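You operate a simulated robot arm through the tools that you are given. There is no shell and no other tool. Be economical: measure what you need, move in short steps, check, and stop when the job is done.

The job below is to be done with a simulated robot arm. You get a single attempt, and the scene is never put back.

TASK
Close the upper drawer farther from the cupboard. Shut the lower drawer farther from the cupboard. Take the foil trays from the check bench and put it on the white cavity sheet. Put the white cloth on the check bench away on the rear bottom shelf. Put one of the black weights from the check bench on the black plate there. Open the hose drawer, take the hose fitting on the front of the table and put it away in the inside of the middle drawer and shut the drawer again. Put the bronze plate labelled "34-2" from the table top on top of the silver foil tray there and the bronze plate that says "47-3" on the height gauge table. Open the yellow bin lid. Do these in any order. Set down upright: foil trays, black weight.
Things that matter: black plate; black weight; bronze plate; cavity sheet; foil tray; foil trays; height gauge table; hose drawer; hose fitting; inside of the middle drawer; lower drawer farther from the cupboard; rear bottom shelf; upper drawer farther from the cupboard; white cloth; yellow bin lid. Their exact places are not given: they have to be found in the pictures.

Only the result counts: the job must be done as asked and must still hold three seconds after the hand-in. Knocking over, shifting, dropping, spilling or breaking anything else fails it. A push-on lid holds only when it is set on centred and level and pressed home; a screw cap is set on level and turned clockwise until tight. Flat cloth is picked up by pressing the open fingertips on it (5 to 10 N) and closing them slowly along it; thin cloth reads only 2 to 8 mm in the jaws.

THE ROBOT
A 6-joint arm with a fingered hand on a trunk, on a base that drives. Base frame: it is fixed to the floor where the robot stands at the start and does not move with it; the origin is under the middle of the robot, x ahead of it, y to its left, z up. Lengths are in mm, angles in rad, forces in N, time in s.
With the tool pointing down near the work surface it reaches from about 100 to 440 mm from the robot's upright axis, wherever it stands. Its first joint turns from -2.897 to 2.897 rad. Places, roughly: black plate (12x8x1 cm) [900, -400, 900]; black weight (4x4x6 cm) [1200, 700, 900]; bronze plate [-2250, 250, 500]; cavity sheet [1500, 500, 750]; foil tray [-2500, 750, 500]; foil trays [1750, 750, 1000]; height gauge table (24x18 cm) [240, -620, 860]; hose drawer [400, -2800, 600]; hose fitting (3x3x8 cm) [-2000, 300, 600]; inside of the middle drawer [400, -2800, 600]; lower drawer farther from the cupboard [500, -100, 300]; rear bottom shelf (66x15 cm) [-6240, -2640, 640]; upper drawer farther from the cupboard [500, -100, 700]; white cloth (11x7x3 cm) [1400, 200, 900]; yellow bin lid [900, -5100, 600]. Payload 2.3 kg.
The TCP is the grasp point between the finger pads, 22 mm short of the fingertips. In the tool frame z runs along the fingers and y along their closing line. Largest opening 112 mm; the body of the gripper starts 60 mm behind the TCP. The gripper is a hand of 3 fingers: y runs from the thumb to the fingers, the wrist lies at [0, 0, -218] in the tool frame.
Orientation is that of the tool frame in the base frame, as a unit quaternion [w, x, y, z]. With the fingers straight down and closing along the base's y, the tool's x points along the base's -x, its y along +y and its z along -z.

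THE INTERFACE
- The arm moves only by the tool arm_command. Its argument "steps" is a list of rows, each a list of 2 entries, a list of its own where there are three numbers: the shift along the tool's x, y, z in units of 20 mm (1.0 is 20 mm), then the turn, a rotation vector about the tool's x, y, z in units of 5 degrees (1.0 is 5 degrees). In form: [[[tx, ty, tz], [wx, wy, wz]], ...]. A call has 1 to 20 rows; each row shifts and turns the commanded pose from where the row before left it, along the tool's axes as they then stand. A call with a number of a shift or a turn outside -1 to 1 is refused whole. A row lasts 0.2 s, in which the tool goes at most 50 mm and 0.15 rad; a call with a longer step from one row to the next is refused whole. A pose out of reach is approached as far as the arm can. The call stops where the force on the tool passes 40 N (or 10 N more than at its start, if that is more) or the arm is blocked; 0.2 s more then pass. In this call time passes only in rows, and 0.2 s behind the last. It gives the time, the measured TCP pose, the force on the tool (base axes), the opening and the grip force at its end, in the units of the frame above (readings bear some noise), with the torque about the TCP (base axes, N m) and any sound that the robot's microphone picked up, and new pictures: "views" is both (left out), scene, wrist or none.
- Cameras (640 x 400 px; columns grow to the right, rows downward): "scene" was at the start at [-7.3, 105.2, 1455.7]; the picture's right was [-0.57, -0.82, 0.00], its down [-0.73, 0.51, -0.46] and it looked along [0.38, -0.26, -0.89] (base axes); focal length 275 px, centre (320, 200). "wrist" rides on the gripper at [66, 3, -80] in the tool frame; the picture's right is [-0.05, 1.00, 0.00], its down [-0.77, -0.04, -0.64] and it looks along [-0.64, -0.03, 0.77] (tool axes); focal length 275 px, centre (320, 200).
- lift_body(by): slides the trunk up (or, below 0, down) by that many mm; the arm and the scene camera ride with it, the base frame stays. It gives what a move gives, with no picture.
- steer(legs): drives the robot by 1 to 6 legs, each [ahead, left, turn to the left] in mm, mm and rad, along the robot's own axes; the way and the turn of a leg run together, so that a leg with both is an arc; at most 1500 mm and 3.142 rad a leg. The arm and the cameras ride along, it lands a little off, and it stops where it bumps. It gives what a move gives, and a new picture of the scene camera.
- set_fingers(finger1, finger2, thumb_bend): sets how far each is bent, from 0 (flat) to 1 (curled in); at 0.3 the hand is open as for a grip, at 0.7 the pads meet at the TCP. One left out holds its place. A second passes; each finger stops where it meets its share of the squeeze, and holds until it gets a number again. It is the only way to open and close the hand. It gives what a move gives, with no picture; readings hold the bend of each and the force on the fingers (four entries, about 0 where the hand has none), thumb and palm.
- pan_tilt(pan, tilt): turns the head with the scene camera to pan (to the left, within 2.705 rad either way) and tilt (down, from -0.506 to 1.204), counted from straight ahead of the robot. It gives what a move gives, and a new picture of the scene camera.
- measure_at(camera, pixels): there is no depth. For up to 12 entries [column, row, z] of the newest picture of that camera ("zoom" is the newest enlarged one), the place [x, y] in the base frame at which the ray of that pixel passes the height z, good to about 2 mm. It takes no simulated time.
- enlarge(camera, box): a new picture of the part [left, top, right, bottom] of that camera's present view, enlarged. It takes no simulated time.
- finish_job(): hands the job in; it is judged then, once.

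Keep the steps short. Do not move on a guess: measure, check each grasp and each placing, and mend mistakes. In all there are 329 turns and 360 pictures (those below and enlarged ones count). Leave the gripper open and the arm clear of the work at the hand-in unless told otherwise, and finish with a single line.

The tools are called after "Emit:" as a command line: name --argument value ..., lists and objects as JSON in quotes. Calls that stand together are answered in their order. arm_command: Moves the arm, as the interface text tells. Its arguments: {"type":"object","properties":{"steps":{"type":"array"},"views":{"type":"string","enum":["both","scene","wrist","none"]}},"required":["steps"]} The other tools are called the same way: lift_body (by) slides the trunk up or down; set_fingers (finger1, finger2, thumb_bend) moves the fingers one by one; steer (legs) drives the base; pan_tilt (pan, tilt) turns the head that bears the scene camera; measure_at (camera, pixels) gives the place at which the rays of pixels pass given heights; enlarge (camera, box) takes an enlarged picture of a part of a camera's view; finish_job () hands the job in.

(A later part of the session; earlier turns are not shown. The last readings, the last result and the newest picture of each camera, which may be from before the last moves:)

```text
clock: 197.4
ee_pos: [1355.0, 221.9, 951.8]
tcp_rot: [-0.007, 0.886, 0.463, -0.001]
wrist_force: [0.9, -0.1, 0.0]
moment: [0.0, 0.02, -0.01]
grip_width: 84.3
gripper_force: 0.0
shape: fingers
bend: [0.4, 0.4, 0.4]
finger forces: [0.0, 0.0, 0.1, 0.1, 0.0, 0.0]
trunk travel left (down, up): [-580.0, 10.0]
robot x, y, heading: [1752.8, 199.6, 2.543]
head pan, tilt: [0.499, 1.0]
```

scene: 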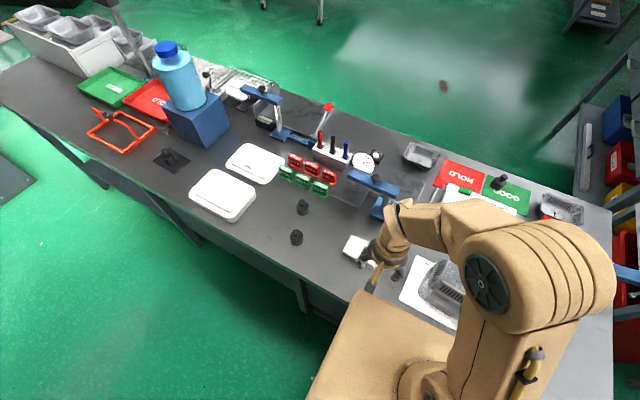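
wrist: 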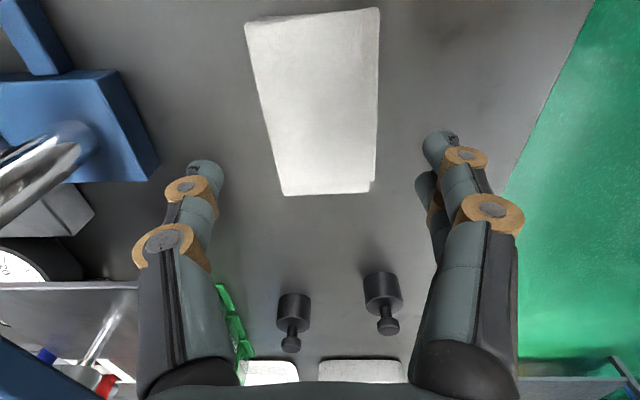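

Centred. Descend to contact slowly.

Emit:
arm_command --steps '[[[0, 0, 1], [0, 0, 0]], [[0, 0, 1], [0, 0, 0]], [[0, 0, 1], [0, 0, 0]], [[0, 0, 0.4], [0, 0, 0]], [[0, 0, 0.2], [0, 0, 0]], [[0, 0, 0.2], [0, 0, 0]]]' --views "none"

```text
clock: 198.8
ee_pos: [1354.6, 223.7, 876.4]
tcp_rot: [-0.008, 0.886, 0.463, -0.001]
wrist_force: [-0.2, 0.1, 3.7]
moment: [-0.09, -0.08, -0.01]
grip_width: 84.5
gripper_force: 1.4
shape: fingers
bend: [0.4, 0.4, 0.4]
finger forces: [0.8, 2.0, 0.0, 0.0, 0.0, 0.1]
trunk travel left (down, up): [-580.0, 10.0]
robot x, y, heading: [1751.3, 199.9, 2.54]
head pan, tilt: [0.499, 1.0]
```

Light contact with the bench at z≈876. Close the fingers on the cloth.

Emit:
set_fingers --finger1 0.5 --finger2 0.5 --thumb_bend 0.5

Emit:
arm_command --steps '[[[0, 0, 0.15], [0, 0, 0]]]' --views "wrist"

```text
clock: 199.8
ee_pos: [1356.0, 220.6, 876.2]
tcp_rot: [-0.008, 0.886, 0.464, -0.001]
wrist_force: [1.0, -3.4, 22.3]
moment: [-0.73, -0.85, -0.1]
grip_width: 66.0
gripper_force: 11.9
shape: fingers
bend: [0.45, 0.45, 0.49]
finger forces: [11.6, 11.8, 0.0, 0.1, 1.1, 0.0]
trunk travel left (down, up): [-580.0, 10.0]
robot x, y, heading: [1747.2, 199.1, 2.54]
head pan, tilt: [0.499, 1.0]
```

```text
clock: 200.2
ee_pos: [1355.3, 222.3, 876.3]
tcp_rot: [-0.009, 0.886, 0.463, -0.003]
wrist_force: [5.9, 0.2, 28.5]
moment: [-0.65, -1.17, 0.17]
grip_width: 66.5
gripper_force: 14.6
shape: fingers
bend: [0.46, 0.45, 0.5]
finger forces: [14.4, 12.7, 0.0, 0.0, 2.4, 0.0]
trunk travel left (down, up): [-580.0, 10.0]
robot x, y, heading: [1750.4, 200.1, 2.539]
head pan, tilt: [0.499, 1.0]
stopped in row 1: the force on the tool passed its limit at 44 N (the readings are from after the stop); the commanded pose is now the measured one
```

wrist: 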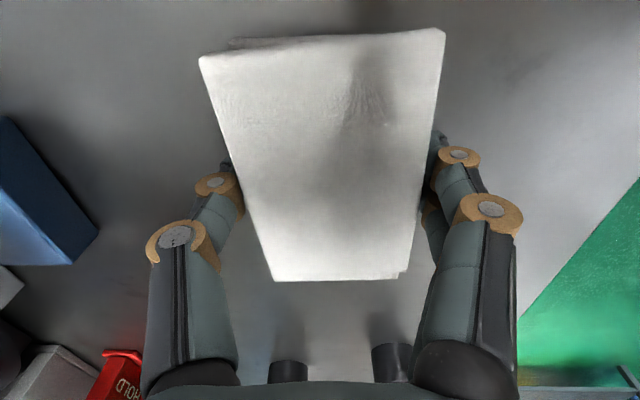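

Fingertips press on the bench. Rise 6 mm and squeeze further.

Emit:
arm_command --steps '[[[0, 0, -0.35], [0, 0, 0]]]' --views "none"

Emit:
set_fingers --finger1 0.58 --finger2 0.58 --thumb_bend 0.58

Emit:
arm_command --steps '[[[0, 0, -0.5], [0, 0, 0]], [[0, 0, -1], [0, 0, 0]], [[0, 0, -1], [0, 0, 0]], [[0, 0, -1], [0, 0, 0]]]' --views "wrist"

```text
clock: 200.6
ee_pos: [1352.3, 222.4, 879.8]
tcp_rot: [-0.008, 0.886, 0.463, -0.002]
wrist_force: [0.2, 0.7, -1.2]
moment: [0.0, 0.0, -0.03]
grip_width: 64.9
gripper_force: 3.8
shape: fingers
bend: [0.47, 0.46, 0.48]
finger forces: [2.0, 2.1, 0.1, 0.0, 3.9, 0.1]
trunk travel left (down, up): [-580.0, 10.0]
robot x, y, heading: [1748.1, 201.5, 2.54]
head pan, tilt: [0.499, 1.0]
```

```text
clock: 201.6
ee_pos: [1352.4, 221.8, 881.9]
tcp_rot: [-0.009, 0.886, 0.463, -0.003]
wrist_force: [-0.2, -0.5, -0.4]
moment: [0.02, 0.03, 0.04]
grip_width: 63.2
gripper_force: 11.2
shape: fingers
bend: [0.48, 0.47, 0.51]
finger forces: [5.6, 5.7, 0.0, 0.0, 11.3, 0.0]
trunk travel left (down, up): [-580.0, 10.0]
robot x, y, heading: [1751.2, 199.4, 2.545]
head pan, tilt: [0.499, 1.0]
```

```text
clock: 202.6
ee_pos: [1354.4, 220.8, 951.3]
tcp_rot: [-0.008, 0.886, 0.464, -0.002]
wrist_force: [0.0, -0.3, -0.1]
moment: [-0.02, -0.05, -0.03]
grip_width: 63.0
gripper_force: 11.1
shape: fingers
bend: [0.48, 0.48, 0.51]
finger forces: [5.6, 5.7, 0.0, 0.1, 11.3, 0.0]
trunk travel left (down, up): [-580.0, 10.0]
robot x, y, heading: [1747.5, 199.0, 2.541]
head pan, tilt: [0.499, 1.0]
```

wrist: 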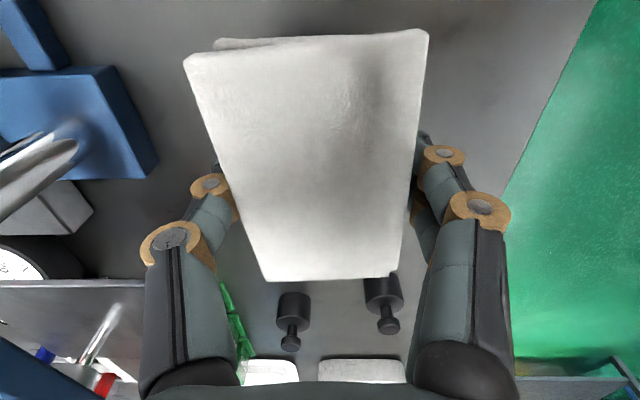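

The cloth is held (11 N). Raise, retract, and turn the hand back to neutral for the drive.

Emit:
arm_command --steps '[[[0, 1, -1], [0, 0, 0]], [[0, 1, -1], [0, 0, 0]], [[0, 1, -1], [0, 0, 0]], [[0, 1, -1], [0, 0, 0]], [[0, 1, -1], [0, 0, 0]], [[0, 0, 0], [0, 0, 1]], [[0, 0, 0], [0, 0, 1]], [[0, 0, 0], [0, 0, 1]], [[0, 0, 0], [0, 0, 1]], [[0, 0, 0], [0, 0, 1]], [[0, 0, 0], [0, 0, 1]], [[0, 0, 0], [0, 0, 1]], [[0, 0, 0], [0, 0, 1]], [[0, 0, 0], [0, 0, 1]], [[0, 0, 0], [0, 0, 1]], [[0, 0, 0], [0, 0, 1]], [[0, 0, 0], [0, 0, 1]], [[0, 0, 0], [0, 0, 1]], [[0, 0, 0], [0, 0, 1]], [[0, 0, 0], [0, 0, 1]]]' --views "none"

Emit:
arm_command --steps '[[[0, 0, 0], [0, 0, 1]], [[0, 0, 0], [0, 0, 1]], [[1, 0, 0], [0, 0, 1]], [[1, 0, 0], [0, 0, 0]], [[1, 0, 0], [0, 0, 0]]]' --views "both"

```text
clock: 206.8
ee_pos: [1435.8, 163.3, 1048.6]
tcp_rot: [-0.005, 0.985, -0.172, -0.008]
wrist_force: [0.2, 0.0, -1.4]
moment: [0.02, 0.0, 0.0]
grip_width: 63.3
gripper_force: 11.7
shape: fingers
bend: [0.48, 0.48, 0.52]
finger forces: [5.6, 5.7, 0.1, 0.1, 11.2, 0.0]
trunk travel left (down, up): [-580.0, 10.0]
robot x, y, heading: [1746.1, 201.5, 2.544]
head pan, tilt: [0.499, 1.0]
```

```text
clock: 208.0
ee_pos: [1488.0, 131.9, 1048.6]
tcp_rot: [-0.005, 0.954, -0.298, -0.008]
wrist_force: [-23.6, 14.2, -1.2]
moment: [-0.08, 0.0, 0.98]
grip_width: 63.3
gripper_force: 14.8
shape: fingers
bend: [0.48, 0.45, 0.52]
finger forces: [5.1, 7.8, 0.1, 0.0, 17.2, 0.0]
trunk travel left (down, up): [-580.0, 10.0]
robot x, y, heading: [1747.3, 196.7, 2.54]
head pan, tilt: [0.499, 1.0]
```

scene: 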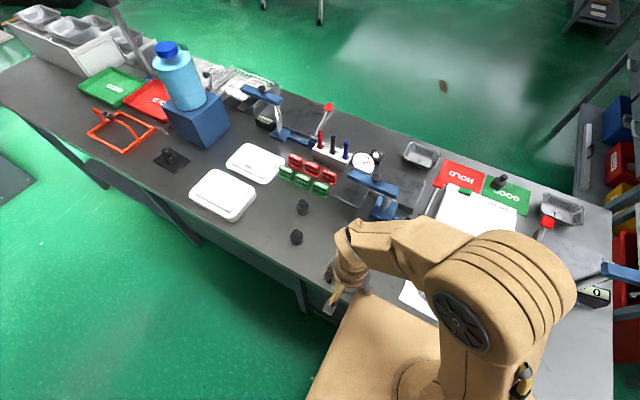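
wrist: 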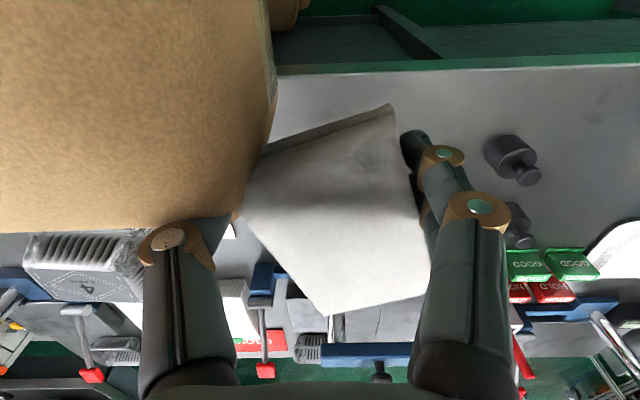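

The cloth brushed my own body plate. Move forward 60 mm to clear.

Emit:
arm_command --steps '[[[-1, 0, 0], [0, 0, 0]], [[-1, 0.5, 0], [0, 0, 0]], [[-0.5, 1, 0], [0, 0, 0]]]' --views "wrist"

```text
clock: 208.8
ee_pos: [1429.2, 133.4, 1048.5]
tcp_rot: [-0.004, 0.954, -0.299, -0.008]
wrist_force: [0.0, -0.7, -0.5]
moment: [0.04, -0.04, 0.03]
grip_width: 63.9
gripper_force: 11.9
shape: fingers
bend: [0.48, 0.45, 0.52]
finger forces: [5.2, 7.2, 0.0, 0.2, 12.4, 0.1]
trunk travel left (down, up): [-580.0, 10.0]
robot x, y, heading: [1748.6, 202.3, 2.542]
head pan, tilt: [0.499, 1.0]
```

wrist: 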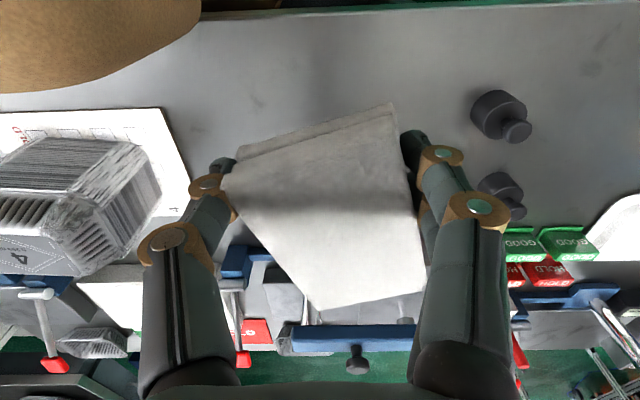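

Held firmly. Back off 120 and drive left along the rear, then around the bench end.

Emit:
steer --legs '[[-120, 0, 0], [0, 1250, 0], [0, 1150, 0]]'

Emit:
pan_tilt --pan 0.3 --tilt 0.8

```text
clock: 221.3
ee_pos: [189.8, -1913.8, 1050.6]
tcp_rot: [-0.005, 0.957, -0.289, -0.007]
wrist_force: [0.0, -0.3, -0.7]
moment: [-0.02, -0.03, -0.01]
grip_width: 63.4
gripper_force: 12.5
shape: fingers
bend: [0.48, 0.45, 0.52]
finger forces: [5.0, 7.1, 0.0, 0.0, 12.3, 0.0]
trunk travel left (down, up): [-580.0, 10.0]
robot x, y, heading: [507.0, -1843.3, 2.558]
head pan, tilt: [0.499, 1.0]
```

scene: 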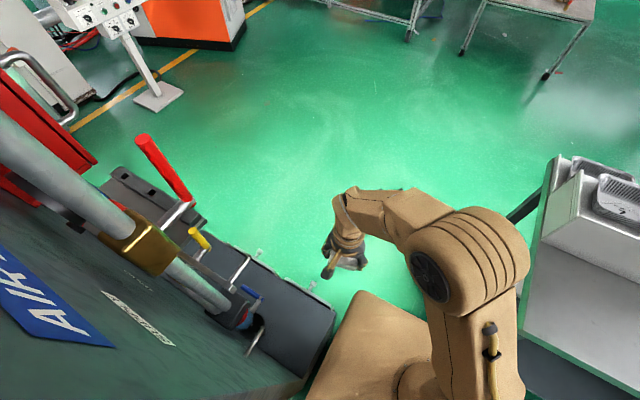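

```text
clock: 222.0
ee_pos: [189.7, -1914.2, 1050.3]
tcp_rot: [-0.005, 0.957, -0.289, -0.008]
wrist_force: [0.4, -0.1, -0.7]
moment: [-0.01, -0.03, -0.05]
grip_width: 63.7
gripper_force: 12.1
shape: fingers
bend: [0.48, 0.45, 0.52]
finger forces: [5.0, 7.3, 0.1, 0.0, 12.3, 0.1]
trunk travel left (down, up): [-580.0, 10.0]
robot x, y, heading: [508.5, -1836.8, 2.568]
head pan, tilt: [0.3, 0.799]
```

scene: 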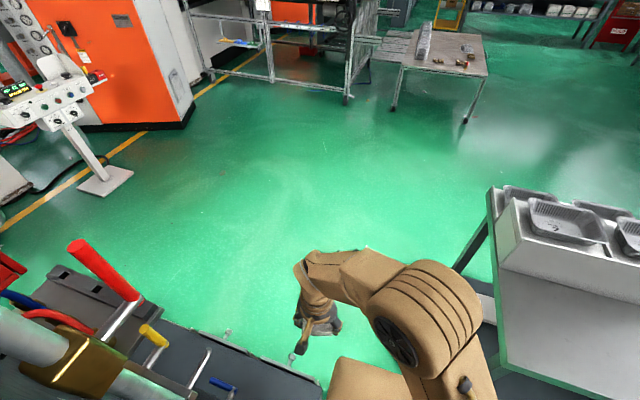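

Line up and go ahead through the gap.

Emit:
steer --legs '[[0, 15, -0.03], [450, 0, 0], [600, 0, 0]]'

Emit:
pan_tilt --pan 0.6 --tilt 0.4

```text
clock: 228.1
ee_pos: [-688.1, -1319.8, 1050.5]
tcp_rot: [-0.005, 0.954, -0.301, -0.006]
wrist_force: [0.4, -0.1, 0.0]
moment: [-0.04, -0.01, -0.02]
grip_width: 63.6
gripper_force: 12.2
shape: fingers
bend: [0.48, 0.45, 0.52]
finger forces: [5.0, 7.2, 0.0, 0.0, 12.3, 0.0]
trunk travel left (down, up): [-580.0, 10.0]
robot x, y, heading: [-370.9, -1256.0, 2.537]
head pan, tilt: [0.3, 0.799]
```

scene: 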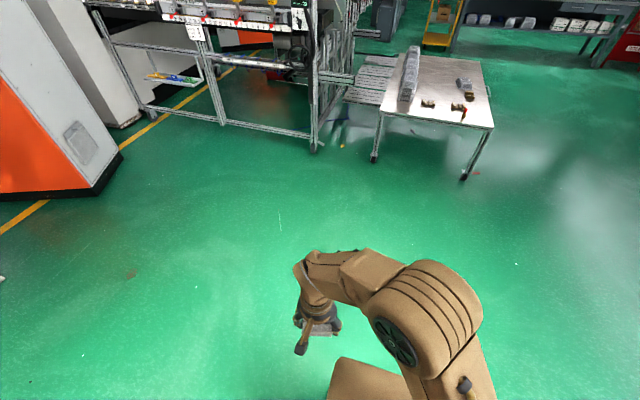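

```text
clock: 229.0
ee_pos: [-687.8, -1320.2, 1050.8]
tcp_rot: [-0.004, 0.954, -0.3, -0.008]
wrist_force: [0.4, 0.2, -0.7]
moment: [-0.03, -0.07, 0.0]
grip_width: 63.8
gripper_force: 12.3
shape: fingers
bend: [0.48, 0.45, 0.52]
finger forces: [5.0, 7.3, 0.0, 0.1, 12.4, 0.0]
trunk travel left (down, up): [-580.0, 10.0]
robot x, y, heading: [-368.5, -1254.8, 2.542]
head pan, tilt: [0.6, 0.4]
```

scene: 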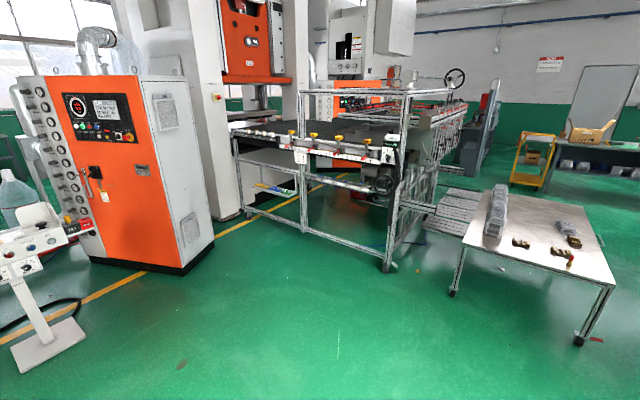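

Emit:
measure_at --camera "scene" --pixels '[[387, 270, 0], [305, 230, 0], [453, 294, 0], [578, 342, 0], [435, 210, 0], [470, 165, 0], [185, 270, 0], [248, 213, 0], [515, 185, 0], [545, 190, 0], [494, 150, 0]]'

Emit:
enlarge --camera "scene" --box '[380, 50, 640, 220]'

```text
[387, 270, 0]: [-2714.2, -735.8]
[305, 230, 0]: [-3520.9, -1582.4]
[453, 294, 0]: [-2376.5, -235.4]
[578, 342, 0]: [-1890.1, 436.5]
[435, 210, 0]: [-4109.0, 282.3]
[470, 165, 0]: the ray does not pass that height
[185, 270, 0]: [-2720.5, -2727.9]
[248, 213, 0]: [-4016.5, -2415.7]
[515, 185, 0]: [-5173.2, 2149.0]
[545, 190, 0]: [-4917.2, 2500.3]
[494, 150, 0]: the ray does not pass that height
```

```text
2.35 times, centred on (510, 135) of scene
```

zoom: 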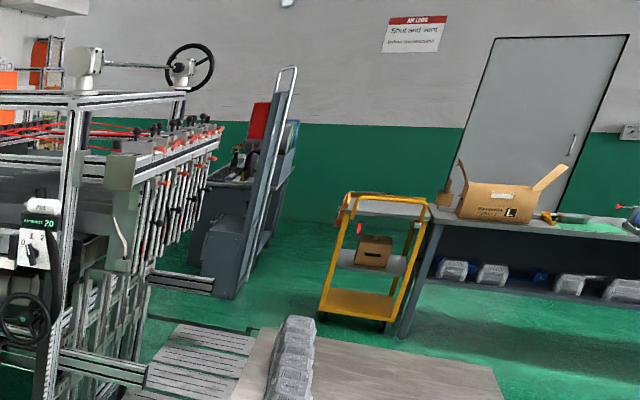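

The target shelf lies behind the press row; I'll go round the right side of the table to look.

Emit:
steer --legs '[[700, 0, 0], [900, -950, 0], [1400, 0, 0]]'

Emit:
pan_tilt --pan 0.7 --tilt 0.4

```text
clock: 245.6
ee_pos: [-2672.4, 1104.8, 1049.2]
tcp_rot: [-0.005, 0.96, -0.28, -0.008]
wrist_force: [0.0, 0.4, -0.5]
moment: [-0.01, -0.01, 0.03]
grip_width: 63.4
gripper_force: 11.7
shape: fingers
bend: [0.48, 0.45, 0.52]
finger forces: [5.1, 7.2, 0.1, 0.1, 12.2, 0.0]
trunk travel left (down, up): [-580.0, 10.0]
robot x, y, heading: [-2353.0, 1181.6, 2.578]
head pan, tilt: [0.6, 0.4]
```

scene: 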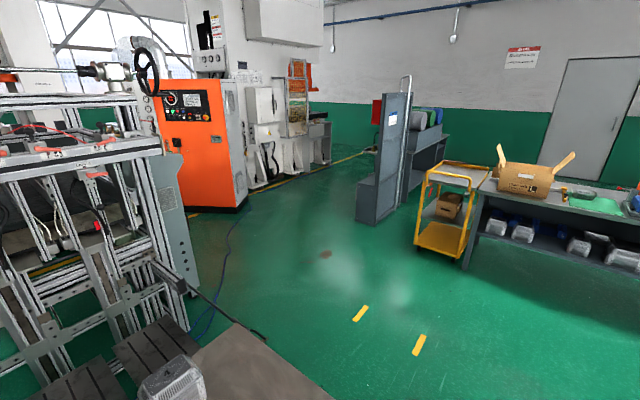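

```text
clock: 246.3
ee_pos: [-2671.6, 1105.8, 1050.0]
tcp_rot: [-0.005, 0.96, -0.28, -0.008]
wrist_force: [-0.3, 0.2, -0.6]
moment: [0.0, -0.03, -0.01]
grip_width: 63.8
gripper_force: 12.5
shape: fingers
bend: [0.48, 0.45, 0.52]
finger forces: [5.1, 7.2, 0.0, 0.0, 12.2, 0.0]
trunk travel left (down, up): [-580.0, 10.0]
robot x, y, heading: [-2354.3, 1184.3, 2.579]
head pan, tilt: [0.7, 0.4]
```

scene: 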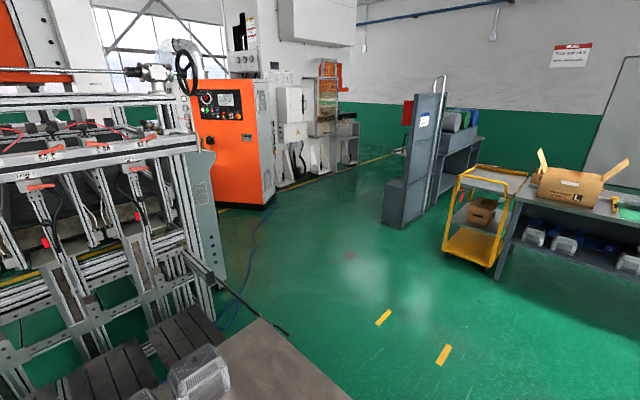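

Target shelf is hidden behind the press rack. Go on past the table and look left.

Emit:
steer --legs '[[1300, 0, -0.05], [300, 700, 0]]'

Emit:
pan_tilt --pan 1.2 --tilt 0.35

```text
clock: 256.5
ee_pos: [-4398.8, 1461.8, 1049.3]
tcp_rot: [-0.005, 0.95, -0.313, -0.007]
wrist_force: [-0.2, -0.5, -0.4]
moment: [0.03, -0.03, -0.02]
grip_width: 63.6
gripper_force: 11.7
shape: fingers
bend: [0.48, 0.45, 0.52]
finger forces: [5.0, 7.1, 0.0, 0.0, 12.3, 0.0]
trunk travel left (down, up): [-580.0, 10.0]
robot x, y, heading: [-4077.1, 1519.3, 2.506]
head pan, tilt: [0.7, 0.4]
```

scene: 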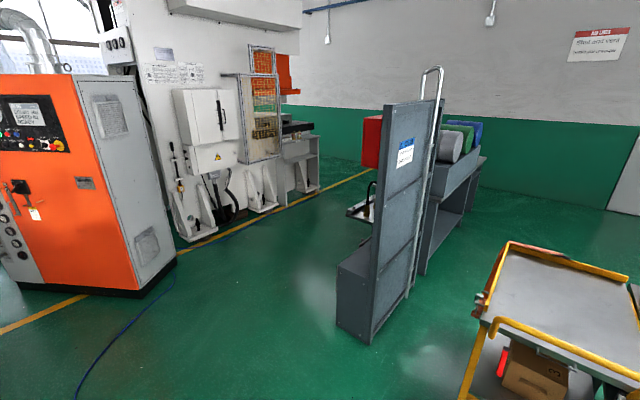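

```text
clock: 257.4
ee_pos: [-4397.9, 1462.6, 1050.0]
tcp_rot: [-0.004, 0.949, -0.314, -0.008]
wrist_force: [0.1, 1.1, -0.8]
moment: [-0.02, -0.03, 0.01]
grip_width: 63.6
gripper_force: 12.5
shape: fingers
bend: [0.48, 0.45, 0.52]
finger forces: [5.1, 7.1, 0.1, 0.1, 12.1, 0.0]
trunk travel left (down, up): [-580.0, 10.0]
robot x, y, heading: [-4075.2, 1514.1, 2.513]
head pan, tilt: [1.201, 0.351]
```

scene: 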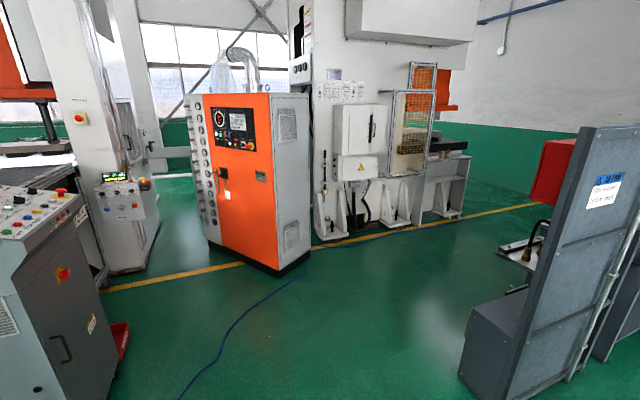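

Emit:
enlarge --camera "scene" --box '[90, 90, 320, 260]'

Emit:
measure_at --camera "scene" --pixels '[[280, 275, 0], [205, 240, 0], [305, 250, 0], [160, 235, 0], [112, 290, 0], [115, 370, 0], [440, 215, 0], [545, 200, 0], [470, 385, 0], [163, 161, 640]]'

```text
2.35 times, centred on (205, 175) of scene
```

zoom: 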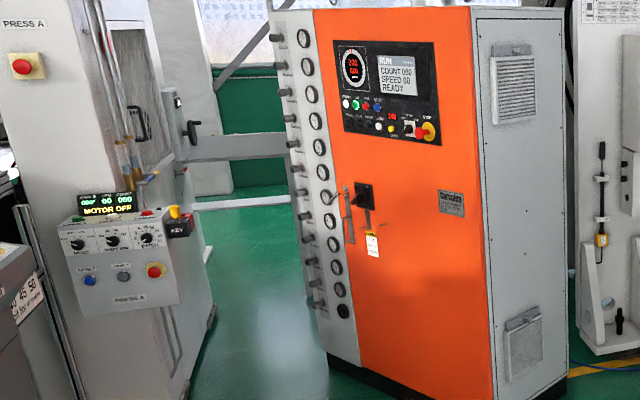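

```text
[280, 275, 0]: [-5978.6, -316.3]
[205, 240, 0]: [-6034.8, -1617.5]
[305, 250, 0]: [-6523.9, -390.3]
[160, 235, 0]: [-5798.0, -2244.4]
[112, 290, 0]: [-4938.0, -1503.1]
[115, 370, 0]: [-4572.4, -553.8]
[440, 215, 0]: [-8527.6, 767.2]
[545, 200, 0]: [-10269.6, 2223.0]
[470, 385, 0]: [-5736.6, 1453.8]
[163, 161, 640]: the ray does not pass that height
```

The gap between Press A and the orange cabinet shows bars near the right height. Drive closer to see.

Emit:
steer --legs '[[-120, 1050, 0], [-120, 1050, 0], [0, 0, 1.6]]'

Emit:
pan_tilt --pan 0.1 --tilt 0.5

```text
clock: 271.8
ee_pos: [-5051.7, -646.6, 1050.4]
tcp_rot: [0.002, 0.887, 0.461, -0.009]
wrist_force: [0.7, -0.6, -1.2]
moment: [0.0, 0.02, 0.03]
grip_width: 63.2
gripper_force: 12.0
shape: fingers
bend: [0.49, 0.45, 0.52]
finger forces: [5.0, 7.0, 0.0, 0.0, 11.9, 0.1]
trunk travel left (down, up): [-580.0, 10.0]
robot x, y, heading: [-5116.6, -326.2, -2.179]
head pan, tilt: [1.201, 0.351]
```

scene: 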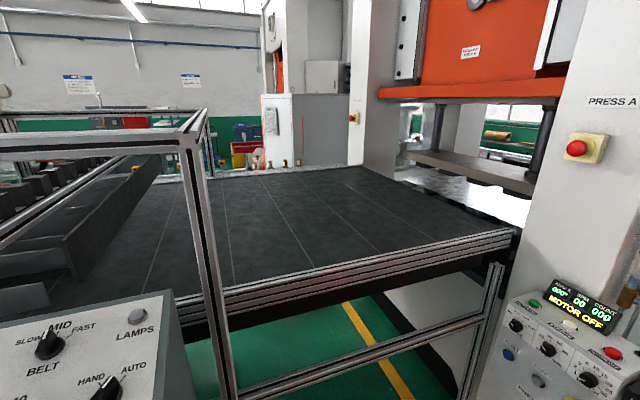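

```text
clock: 273.1
ee_pos: [-5051.6, -647.4, 1050.0]
tcp_rot: [0.002, 0.887, 0.461, -0.008]
wrist_force: [0.1, 0.6, -1.3]
moment: [0.02, 0.01, -0.01]
grip_width: 63.6
gripper_force: 11.5
shape: fingers
bend: [0.49, 0.45, 0.52]
finger forces: [5.0, 7.0, 0.1, 0.0, 12.1, 0.0]
trunk travel left (down, up): [-580.0, 10.0]
robot x, y, heading: [-5115.0, -327.5, -2.178]
head pan, tilt: [0.099, 0.499]
```

scene: 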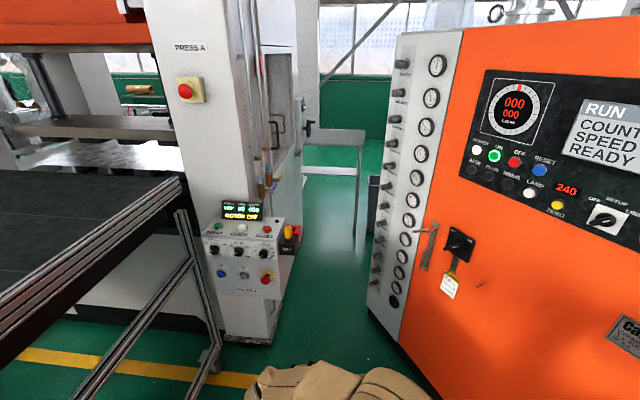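

Emit:
enlarge --camera "scene" --box '[270, 90, 410, 280]'

Emit:
measure_at --camera "scene" --pixels '[[335, 172, 640], [335, 140, 640], [355, 232, 0], [275, 340, 0], [372, 315, 0], [290, 250, 0]]'

```text
2.11 times, centred on (340, 185) of scene
```

zoom: 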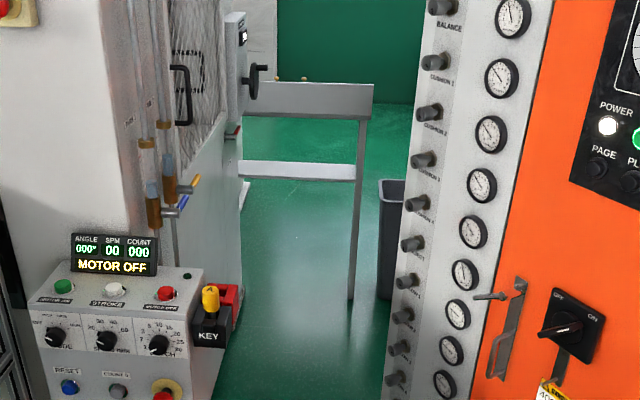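

```text
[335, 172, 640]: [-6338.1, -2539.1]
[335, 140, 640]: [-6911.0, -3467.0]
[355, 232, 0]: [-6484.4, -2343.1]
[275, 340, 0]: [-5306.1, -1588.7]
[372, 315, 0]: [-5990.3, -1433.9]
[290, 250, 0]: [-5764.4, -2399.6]
```

I found it: a stand behind Press A with a lower shelf around z≈640. I'll centre the hand in front of me, then move into the gap (centre n≈−3726).

Emit:
arm_command --steps '[[[-0.5, -1, 0], [0, 0, 0]], [[-0.5, -1, 0], [0, 0, 0]], [[-0.5, -1, 0], [0, 0, 0]], [[-0.5, -1, 0], [0, 0, 0]], [[-0.5, -1, 0], [0, 0, 0]], [[-0.5, -1, 0], [0, 0, 0]], [[0, -1, 0], [0, 0, 0]], [[0, -1, 0], [0, 0, 0]], [[0, -1, 0], [0, 0, 0]], [[0, -1, 0], [0, 0, 0]], [[0, -1, 0], [0, 0, 0]], [[0, -1, 0], [0, 0, 0]]]' --views "none"

Emit:
steer --legs '[[0, 253, 0], [1000, 0, 0]]'

Emit:
pan_tilt --pan 0.1 --tilt 0.6

```text
clock: 275.8
ee_pos: [-5283.9, -558.4, 1050.7]
tcp_rot: [0.002, 0.887, 0.462, -0.007]
wrist_force: [0.5, 0.3, -0.9]
moment: [0.04, 0.0, 0.0]
grip_width: 63.2
gripper_force: 11.8
shape: fingers
bend: [0.49, 0.45, 0.52]
finger forces: [5.1, 6.9, 0.0, 0.0, 12.0, 0.1]
trunk travel left (down, up): [-580.0, 10.0]
robot x, y, heading: [-5116.3, -325.9, -2.177]
head pan, tilt: [0.099, 0.499]
```

```text
clock: 281.2
ee_pos: [-5514.9, -1363.7, 1051.5]
tcp_rot: [0.004, 0.883, 0.469, -0.011]
wrist_force: [-0.2, 0.2, -0.8]
moment: [0.04, -0.01, -0.01]
grip_width: 63.3
gripper_force: 11.9
shape: fingers
bend: [0.49, 0.45, 0.52]
finger forces: [5.0, 7.0, 0.1, 0.1, 11.9, 0.1]
trunk travel left (down, up): [-580.0, 10.0]
robot x, y, heading: [-5354.9, -1133.3, -2.161]
head pan, tilt: [0.099, 0.499]
stopped in leg 2: the robot was blocked; the commanded pose is now the measured one
```

scene: 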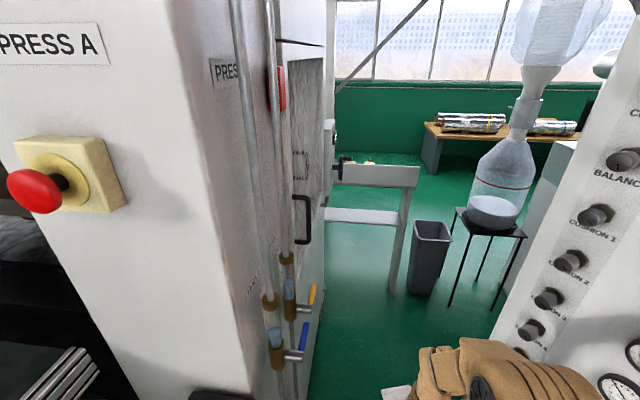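

```text
clock: 281.9
ee_pos: [-5516.1, -1365.3, 1052.1]
tcp_rot: [0.003, 0.883, 0.469, -0.011]
wrist_force: [-0.4, 0.0, -0.1]
moment: [0.03, 0.0, 0.02]
grip_width: 63.6
gripper_force: 11.9
shape: fingers
bend: [0.49, 0.45, 0.52]
finger forces: [5.1, 7.0, 0.0, 0.0, 12.0, 0.0]
trunk travel left (down, up): [-580.0, 10.0]
robot x, y, heading: [-5352.4, -1135.7, -2.16]
head pan, tilt: [0.099, 0.6]
```

scene: 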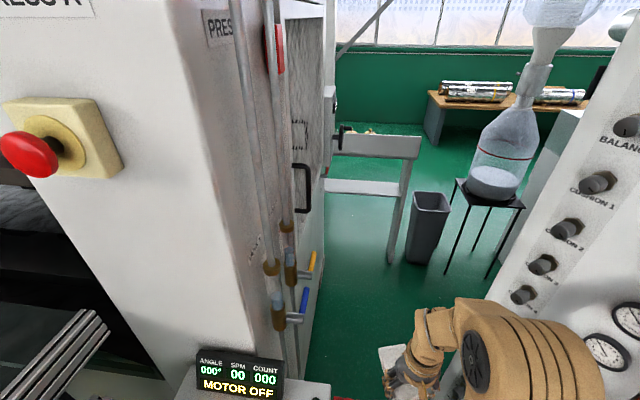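

Blocked; look down to find what I touch.

Emit:
pan_tilt --pan 0.5 --tilt 1.15

Emit:
pan_tilt --pan -0.5 --tilt 0.9

```text
clock: 282.8
ee_pos: [-5516.1, -1363.3, 1052.6]
tcp_rot: [0.004, 0.883, 0.469, -0.011]
wrist_force: [1.1, 0.6, 0.0]
moment: [0.02, -0.04, 0.02]
grip_width: 63.4
gripper_force: 12.2
shape: fingers
bend: [0.49, 0.45, 0.52]
finger forces: [5.1, 7.1, 0.0, 0.1, 12.1, 0.0]
trunk travel left (down, up): [-580.0, 10.0]
robot x, y, heading: [-5355.6, -1137.2, -2.156]
head pan, tilt: [0.499, 1.15]
```

scene: 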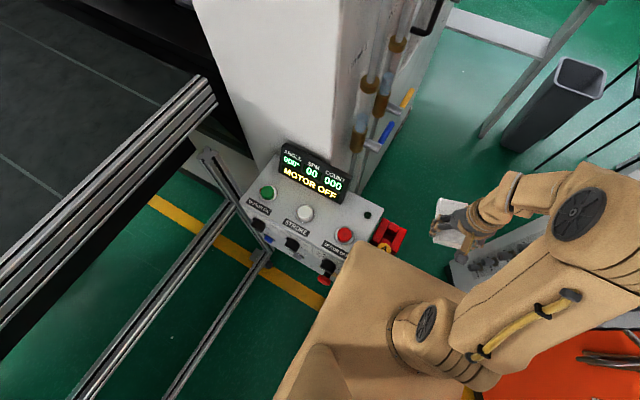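

```text
clock: 284.1
ee_pos: [-5515.7, -1365.0, 1051.4]
tcp_rot: [0.003, 0.883, 0.469, -0.01]
wrist_force: [0.0, 0.0, -0.9]
moment: [0.04, 0.0, -0.04]
grip_width: 63.5
gripper_force: 12.0
shape: fingers
bend: [0.49, 0.45, 0.52]
finger forces: [5.0, 6.9, 0.0, 0.0, 12.0, 0.1]
trunk travel left (down, up): [-580.0, 10.0]
robot x, y, heading: [-5354.8, -1136.3, -2.159]
head pan, tilt: [-0.499, 0.901]
```

scene: 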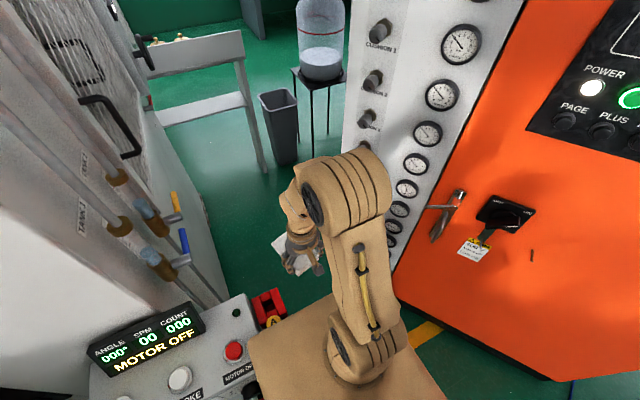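

My left front touches the console corner/key box. Back 30, right 75, then ahead in steps.

Emit:
steer --legs '[[-40, 0, 0], [0, -75, -0.03], [250, 0, 0]]'

```text
clock: 285.8
ee_pos: [-5573.0, -1354.0, 1045.7]
tcp_rot: [0.019, 0.857, 0.515, -0.003]
wrist_force: [-0.8, -0.4, -0.3]
moment: [0.04, -0.03, -0.03]
grip_width: 63.2
gripper_force: 12.2
shape: fingers
bend: [0.49, 0.46, 0.52]
finger forces: [5.0, 7.3, 0.0, 0.0, 12.2, 0.1]
trunk travel left (down, up): [-580.0, 10.0]
robot x, y, heading: [-5420.2, -1113.9, -2.009]
head pan, tilt: [-0.499, 0.901]
stopped in leg 3: the robot was blocked; the commanded pose is now the measured one
```

scene: 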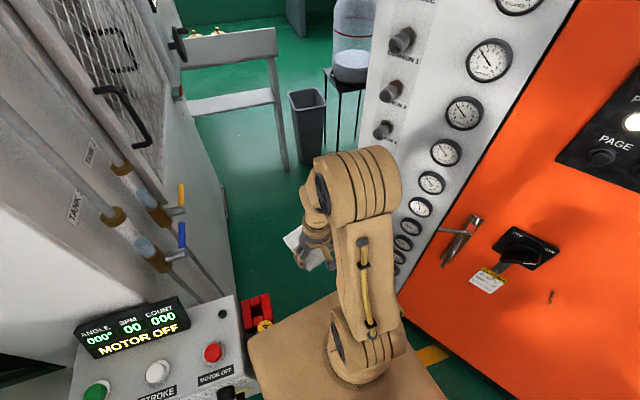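

Emit:
pan_tilt --pan -0.7 --tilt 1.15

```text
clock: 286.6
ee_pos: [-5572.1, -1356.1, 1049.5]
tcp_rot: [0.017, 0.857, 0.515, -0.004]
wrist_force: [-0.4, 0.2, -0.9]
moment: [0.03, -0.05, -0.01]
grip_width: 63.2
gripper_force: 12.4
shape: fingers
bend: [0.49, 0.46, 0.52]
finger forces: [5.0, 7.2, 0.0, 0.1, 12.2, 0.0]
trunk travel left (down, up): [-580.0, 10.0]
robot x, y, heading: [-5419.2, -1118.0, -2.011]
head pan, tilt: [-0.7, 1.15]
```

scene: 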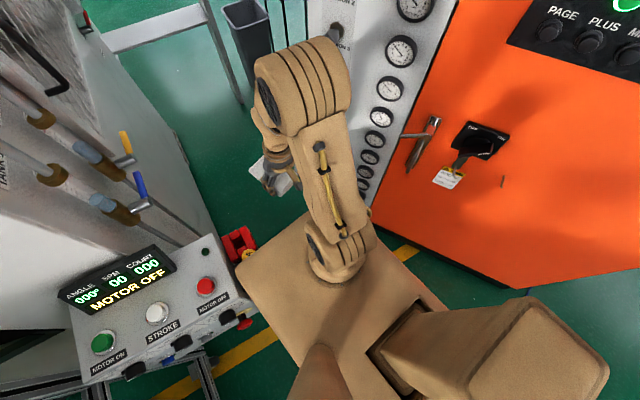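

Emit:
measure_at --camera "scene" --pixels '[[372, 215, 0], [515, 288, 0], [243, 262, 900], [243, 262, 1000], [217, 235, 900], [370, 205, 200], [365, 165, 600], [330, 42, 1500], [265, 318, 900], [247, 265, 1080], [180, 240, 900]]'

```text
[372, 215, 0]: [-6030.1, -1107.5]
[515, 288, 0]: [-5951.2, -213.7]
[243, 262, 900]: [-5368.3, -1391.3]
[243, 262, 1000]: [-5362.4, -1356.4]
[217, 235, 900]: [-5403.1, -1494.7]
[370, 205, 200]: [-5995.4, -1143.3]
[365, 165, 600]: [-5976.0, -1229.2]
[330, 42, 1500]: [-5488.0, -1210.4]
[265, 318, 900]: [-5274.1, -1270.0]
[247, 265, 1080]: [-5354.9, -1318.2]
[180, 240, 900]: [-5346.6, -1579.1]
```

The contact is the red key box on the console. Back off, square up, and shift right.

Emit:
steer --legs '[[-80, 0, 0], [0, 0, -0.18]]'

```text
clock: 288.4
ee_pos: [-5581.3, -1255.1, 1047.4]
tcp_rot: [0.016, 0.9, 0.435, -0.003]
wrist_force: [-0.2, 0.5, -1.4]
moment: [0.0, -0.02, -0.01]
grip_width: 63.1
gripper_force: 12.2
shape: fingers
bend: [0.49, 0.46, 0.52]
finger forces: [5.2, 7.1, 0.0, 0.0, 12.2, 0.0]
trunk travel left (down, up): [-580.0, 10.0]
robot x, y, heading: [-5387.7, -1042.8, -2.194]
head pan, tilt: [-0.7, 1.15]
```

scene: 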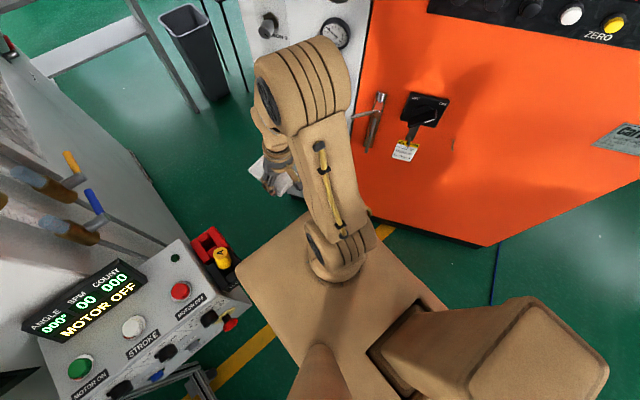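

Emit:
steer --legs '[[0, -40, 0], [480, 0, 0]]'

```text
clock: 291.6
ee_pos: [-5884.5, -1605.4, 1046.6]
tcp_rot: [0.015, 0.904, 0.428, -0.003]
wrist_force: [-0.2, -0.6, -0.2]
moment: [0.05, -0.03, 0.01]
grip_width: 63.3
gripper_force: 12.3
shape: fingers
bend: [0.49, 0.46, 0.52]
finger forces: [5.2, 7.1, 0.0, 0.1, 12.2, 0.0]
trunk travel left (down, up): [-580.0, 10.0]
robot x, y, heading: [-5686.9, -1397.0, -2.205]
head pan, tilt: [-0.7, 1.15]
stopped in leg 2: the robot was blocked; the commanded pose is now the measured one
```

scene: 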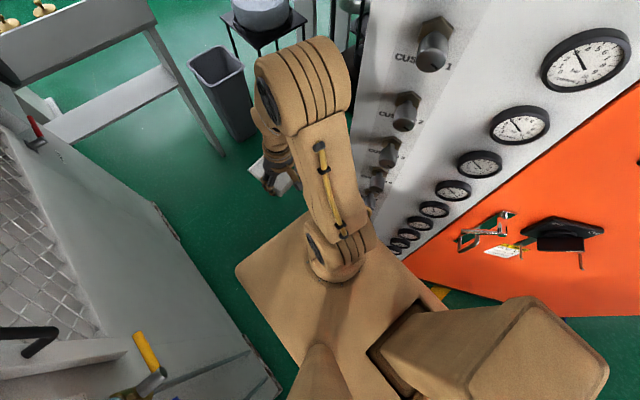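

Right front touches the cabinet knobs. Back 15, left 55, ahead 100, then further left.

Emit:
steer --legs '[[-20, 0, 0], [0, 50, 0.01], [120, 20, 0], [150, 60, 0], [250, 0, 0]]'

Emit:
pan_tilt --pan 0.0 --tilt 0.6

```text
clock: 296.2
ee_pos: [-6072.9, -2089.1, 1047.2]
tcp_rot: [0.017, 0.902, 0.431, -0.003]
wrist_force: [0.1, 0.0, 0.4]
moment: [0.03, -0.03, 0.03]
grip_width: 63.1
gripper_force: 12.1
shape: fingers
bend: [0.49, 0.46, 0.52]
finger forces: [5.1, 7.0, 0.1, 0.0, 12.2, 0.0]
trunk travel left (down, up): [-580.0, 10.0]
robot x, y, heading: [-5880.4, -1875.7, -2.201]
head pan, tilt: [-0.7, 1.15]
```

scene: 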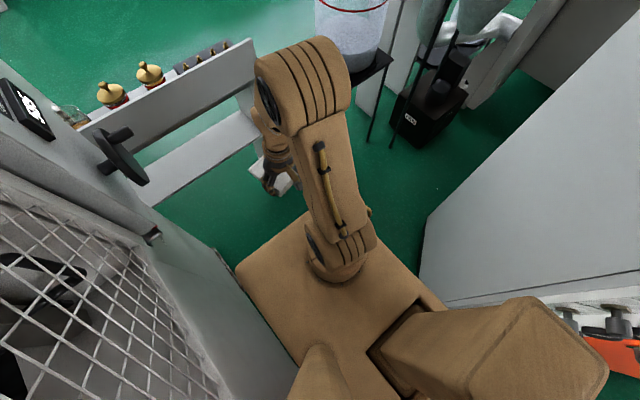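

```text
clock: 297.3
ee_pos: [-6074.0, -2088.6, 1047.5]
tcp_rot: [0.018, 0.902, 0.431, -0.002]
wrist_force: [-0.1, 0.1, -0.1]
moment: [0.0, -0.03, -0.04]
grip_width: 62.9
gripper_force: 12.0
shape: fingers
bend: [0.49, 0.46, 0.52]
finger forces: [5.1, 7.0, 0.0, 0.0, 12.2, 0.0]
trunk travel left (down, up): [-580.0, 10.0]
robot x, y, heading: [-5877.0, -1880.5, -2.204]
head pan, tilt: [0.0, 0.6]
```

scene: 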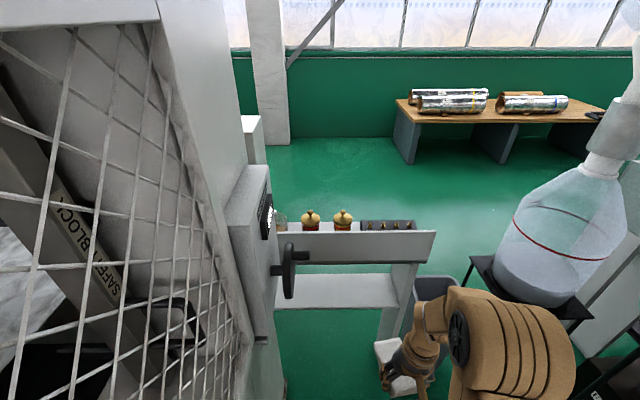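

Through the gap. The stand's lower shelf is at (340,290). Zoom and measure.

Emit:
enlarge --camera "scene" --box '[230, 180, 450, 340]'

Emit:
measure_at --camera "scene" --pixels '[[278, 275, 640], [396, 274, 640], [397, 307, 640], [278, 308, 640], [433, 262, 800], [436, 232, 900], [275, 262, 800], [385, 340, 0]]'

```text
2.50 times, centred on (340, 260) of scene
```

zoom: 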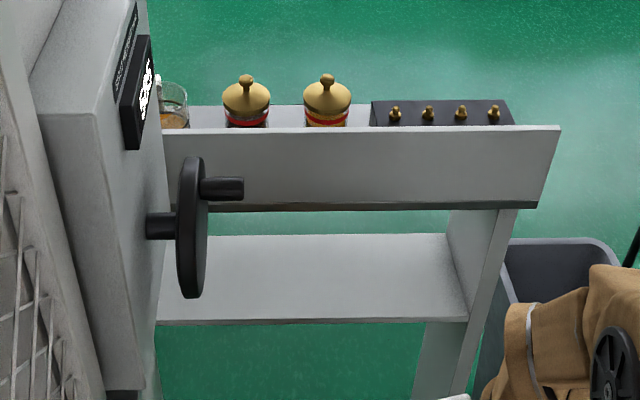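

```text
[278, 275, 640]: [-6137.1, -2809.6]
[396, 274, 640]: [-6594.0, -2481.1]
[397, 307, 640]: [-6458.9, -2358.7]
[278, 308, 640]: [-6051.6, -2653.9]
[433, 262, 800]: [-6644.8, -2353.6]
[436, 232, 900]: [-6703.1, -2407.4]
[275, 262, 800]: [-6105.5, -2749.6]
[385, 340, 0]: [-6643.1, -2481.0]
```

I'll lower the trunk 300 and measure the same edges again to triangulate their heights.

Emit:
lift_body --by -300

Emit:
pan_tilt --pan 0.15 --tilt 0.6

```text
clock: 300.3
ee_pos: [-6072.1, -2089.8, 746.5]
tcp_rot: [0.017, 0.903, 0.43, -0.002]
wrist_force: [0.9, -0.4, -0.4]
moment: [-0.02, -0.01, -0.02]
grip_width: 63.3
gripper_force: 11.8
shape: fingers
bend: [0.49, 0.46, 0.52]
finger forces: [5.1, 7.0, 0.1, 0.0, 12.1, 0.1]
trunk travel left (down, up): [-280.0, 310.0]
robot x, y, heading: [-5877.0, -1877.7, -2.203]
head pan, tilt: [0.0, 0.6]
```

```text
clock: 301.0
ee_pos: [-6073.5, -2087.4, 748.3]
tcp_rot: [0.016, 0.902, 0.431, -0.002]
wrist_force: [-0.8, -0.1, -0.2]
moment: [0.06, -0.03, -0.02]
grip_width: 63.2
gripper_force: 12.0
shape: fingers
bend: [0.49, 0.46, 0.52]
finger forces: [5.0, 7.0, 0.1, 0.0, 12.0, 0.1]
trunk travel left (down, up): [-280.0, 310.0]
robot x, y, heading: [-5875.6, -1882.3, -2.2]
head pan, tilt: [0.15, 0.6]
```

scene: 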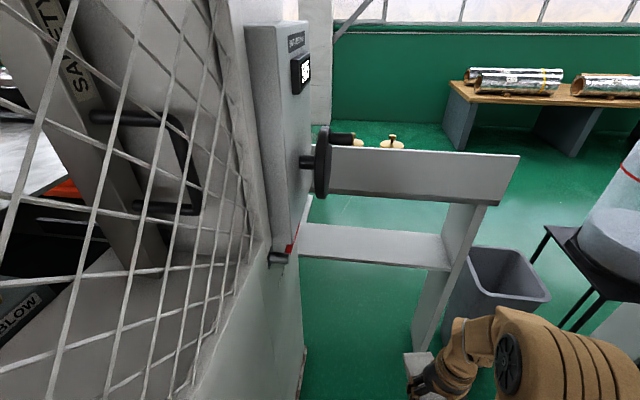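

Emit:
enlarge --camera "scene" --box '[270, 120, 530, 290]'

Emit:
measure_at --camera "scene" --pixels '[[451, 270, 640], [451, 270, 600], [451, 270, 700], [440, 234, 640], [440, 234, 700], [311, 225, 700], [302, 253, 700], [499, 205, 800], [499, 205, 850], [519, 155, 950], [519, 155, 900]]'

```text
2.35 times, centred on (400, 205) of scene
```

zoom: 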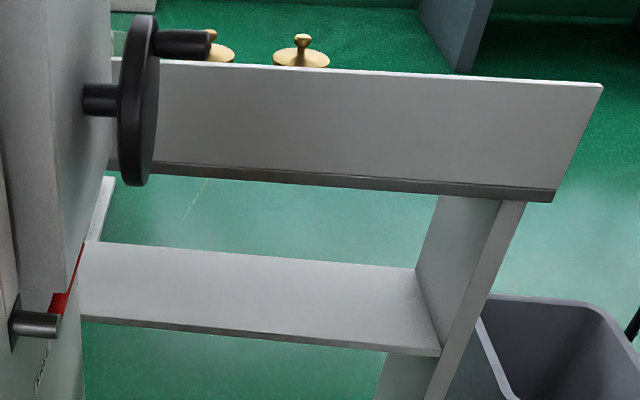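

```text
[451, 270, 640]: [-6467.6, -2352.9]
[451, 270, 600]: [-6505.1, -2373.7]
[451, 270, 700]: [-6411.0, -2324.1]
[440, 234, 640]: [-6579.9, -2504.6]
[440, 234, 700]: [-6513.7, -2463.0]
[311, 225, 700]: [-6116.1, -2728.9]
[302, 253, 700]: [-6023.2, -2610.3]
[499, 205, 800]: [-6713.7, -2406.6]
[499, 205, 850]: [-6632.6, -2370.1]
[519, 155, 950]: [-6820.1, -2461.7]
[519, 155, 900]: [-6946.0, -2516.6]
```

The lower shelf is at z=640 with the front edge at u≈−5670; the panel above ends at z≈912. I'll extend 120 forward and tilt the hand 45° to reach under it.

Emit:
arm_command --steps '[[[-1, 0, 0], [0, 0, 0]], [[-1, 0, 0], [0, 0, 0]], [[-1, 0, 0], [0, 0, 0]], [[-1, 0, 0], [0, 0, 0]], [[-1, 0, 0], [0, 0, 0]], [[-1, 0, 0], [0, 0, 0]], [[0, 0, 0], [0, -1, 0]], [[0, 0, 0], [0, -1, 0]], [[0, 0, 0], [0, -1, 0]], [[0, 0, 0], [0, -1, 0]], [[0, 0, 0], [0, -1, 0]], [[0, 0, 0], [0, -1, 0]], [[0, 0, 0], [0, -1, 0]], [[0, 0, 0], [0, -1, 0]], [[0, 0, 0], [0, -1, 0]]]' --views "both"

```text
clock: 304.2
ee_pos: [-6167.8, -2197.8, 796.4]
tcp_rot: [0.124, 0.866, 0.403, -0.268]
wrist_force: [0.0, -0.1, -0.6]
moment: [0.03, -0.01, -0.02]
grip_width: 63.0
gripper_force: 11.8
shape: fingers
bend: [0.49, 0.46, 0.52]
finger forces: [4.8, 6.5, 0.0, 0.0, 11.1, 0.1]
out of reach, approached as far as the arm can: row 12, 13, 14, 15
trunk travel left (down, up): [-280.0, 310.0]
robot x, y, heading: [-5876.8, -1881.1, -2.203]
head pan, tilt: [0.15, 0.6]
```

scene: 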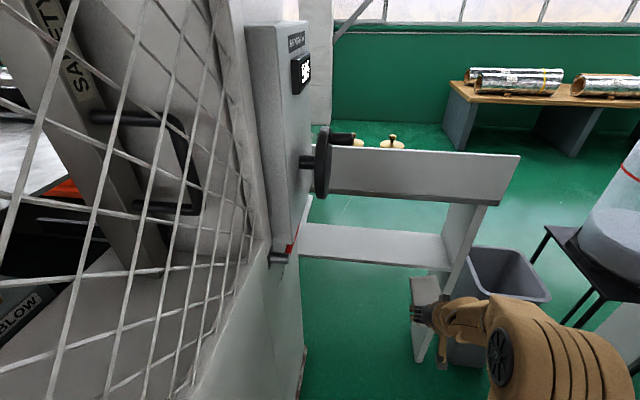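
wrist: 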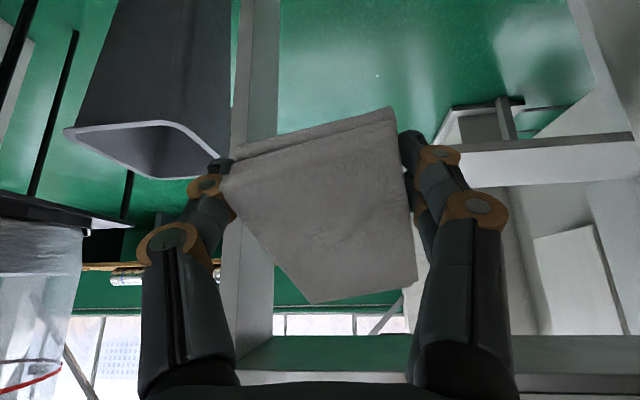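

Tilt ~34°. Lower 75 mm and tilt about 10° more.

Emit:
arm_command --steps '[[[0.5, 0, 0.75], [0, 0, 0]], [[0.5, 0, 0.75], [0, 0, 0]], [[0.5, 0, 0.75], [0, 0, 0]], [[0.5, 0, 0.75], [0, -0.5, 0]], [[0, 0, 0], [0, -0.7, 0]], [[0, 0, 0], [0, -0.7, 0]]]' --views "scene"

```text
clock: 305.6
ee_pos: [-6207.4, -2256.1, 827.8]
tcp_rot: [0.153, 0.844, 0.391, -0.335]
wrist_force: [0.3, 0.4, 0.4]
moment: [0.03, 0.02, 0.02]
grip_width: 63.1
gripper_force: 11.4
shape: fingers
bend: [0.49, 0.46, 0.52]
finger forces: [4.7, 6.4, 0.1, 0.0, 11.0, 0.0]
out of reach, approached as far as the arm can: row 1, 2, 3, 4, 5, 6
trunk travel left (down, up): [-280.0, 310.0]
robot x, y, heading: [-5877.4, -1880.0, -2.205]
head pan, tilt: [0.15, 0.6]
```

scene: 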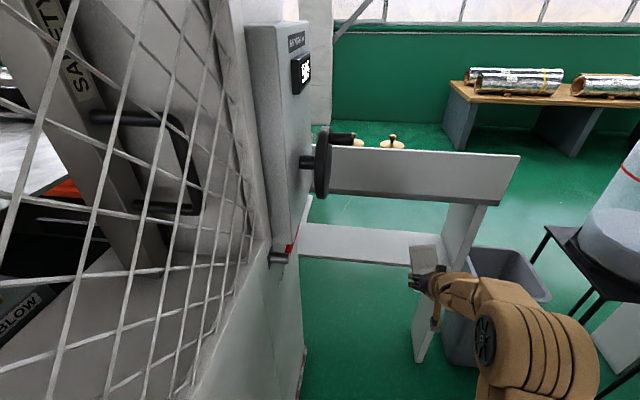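

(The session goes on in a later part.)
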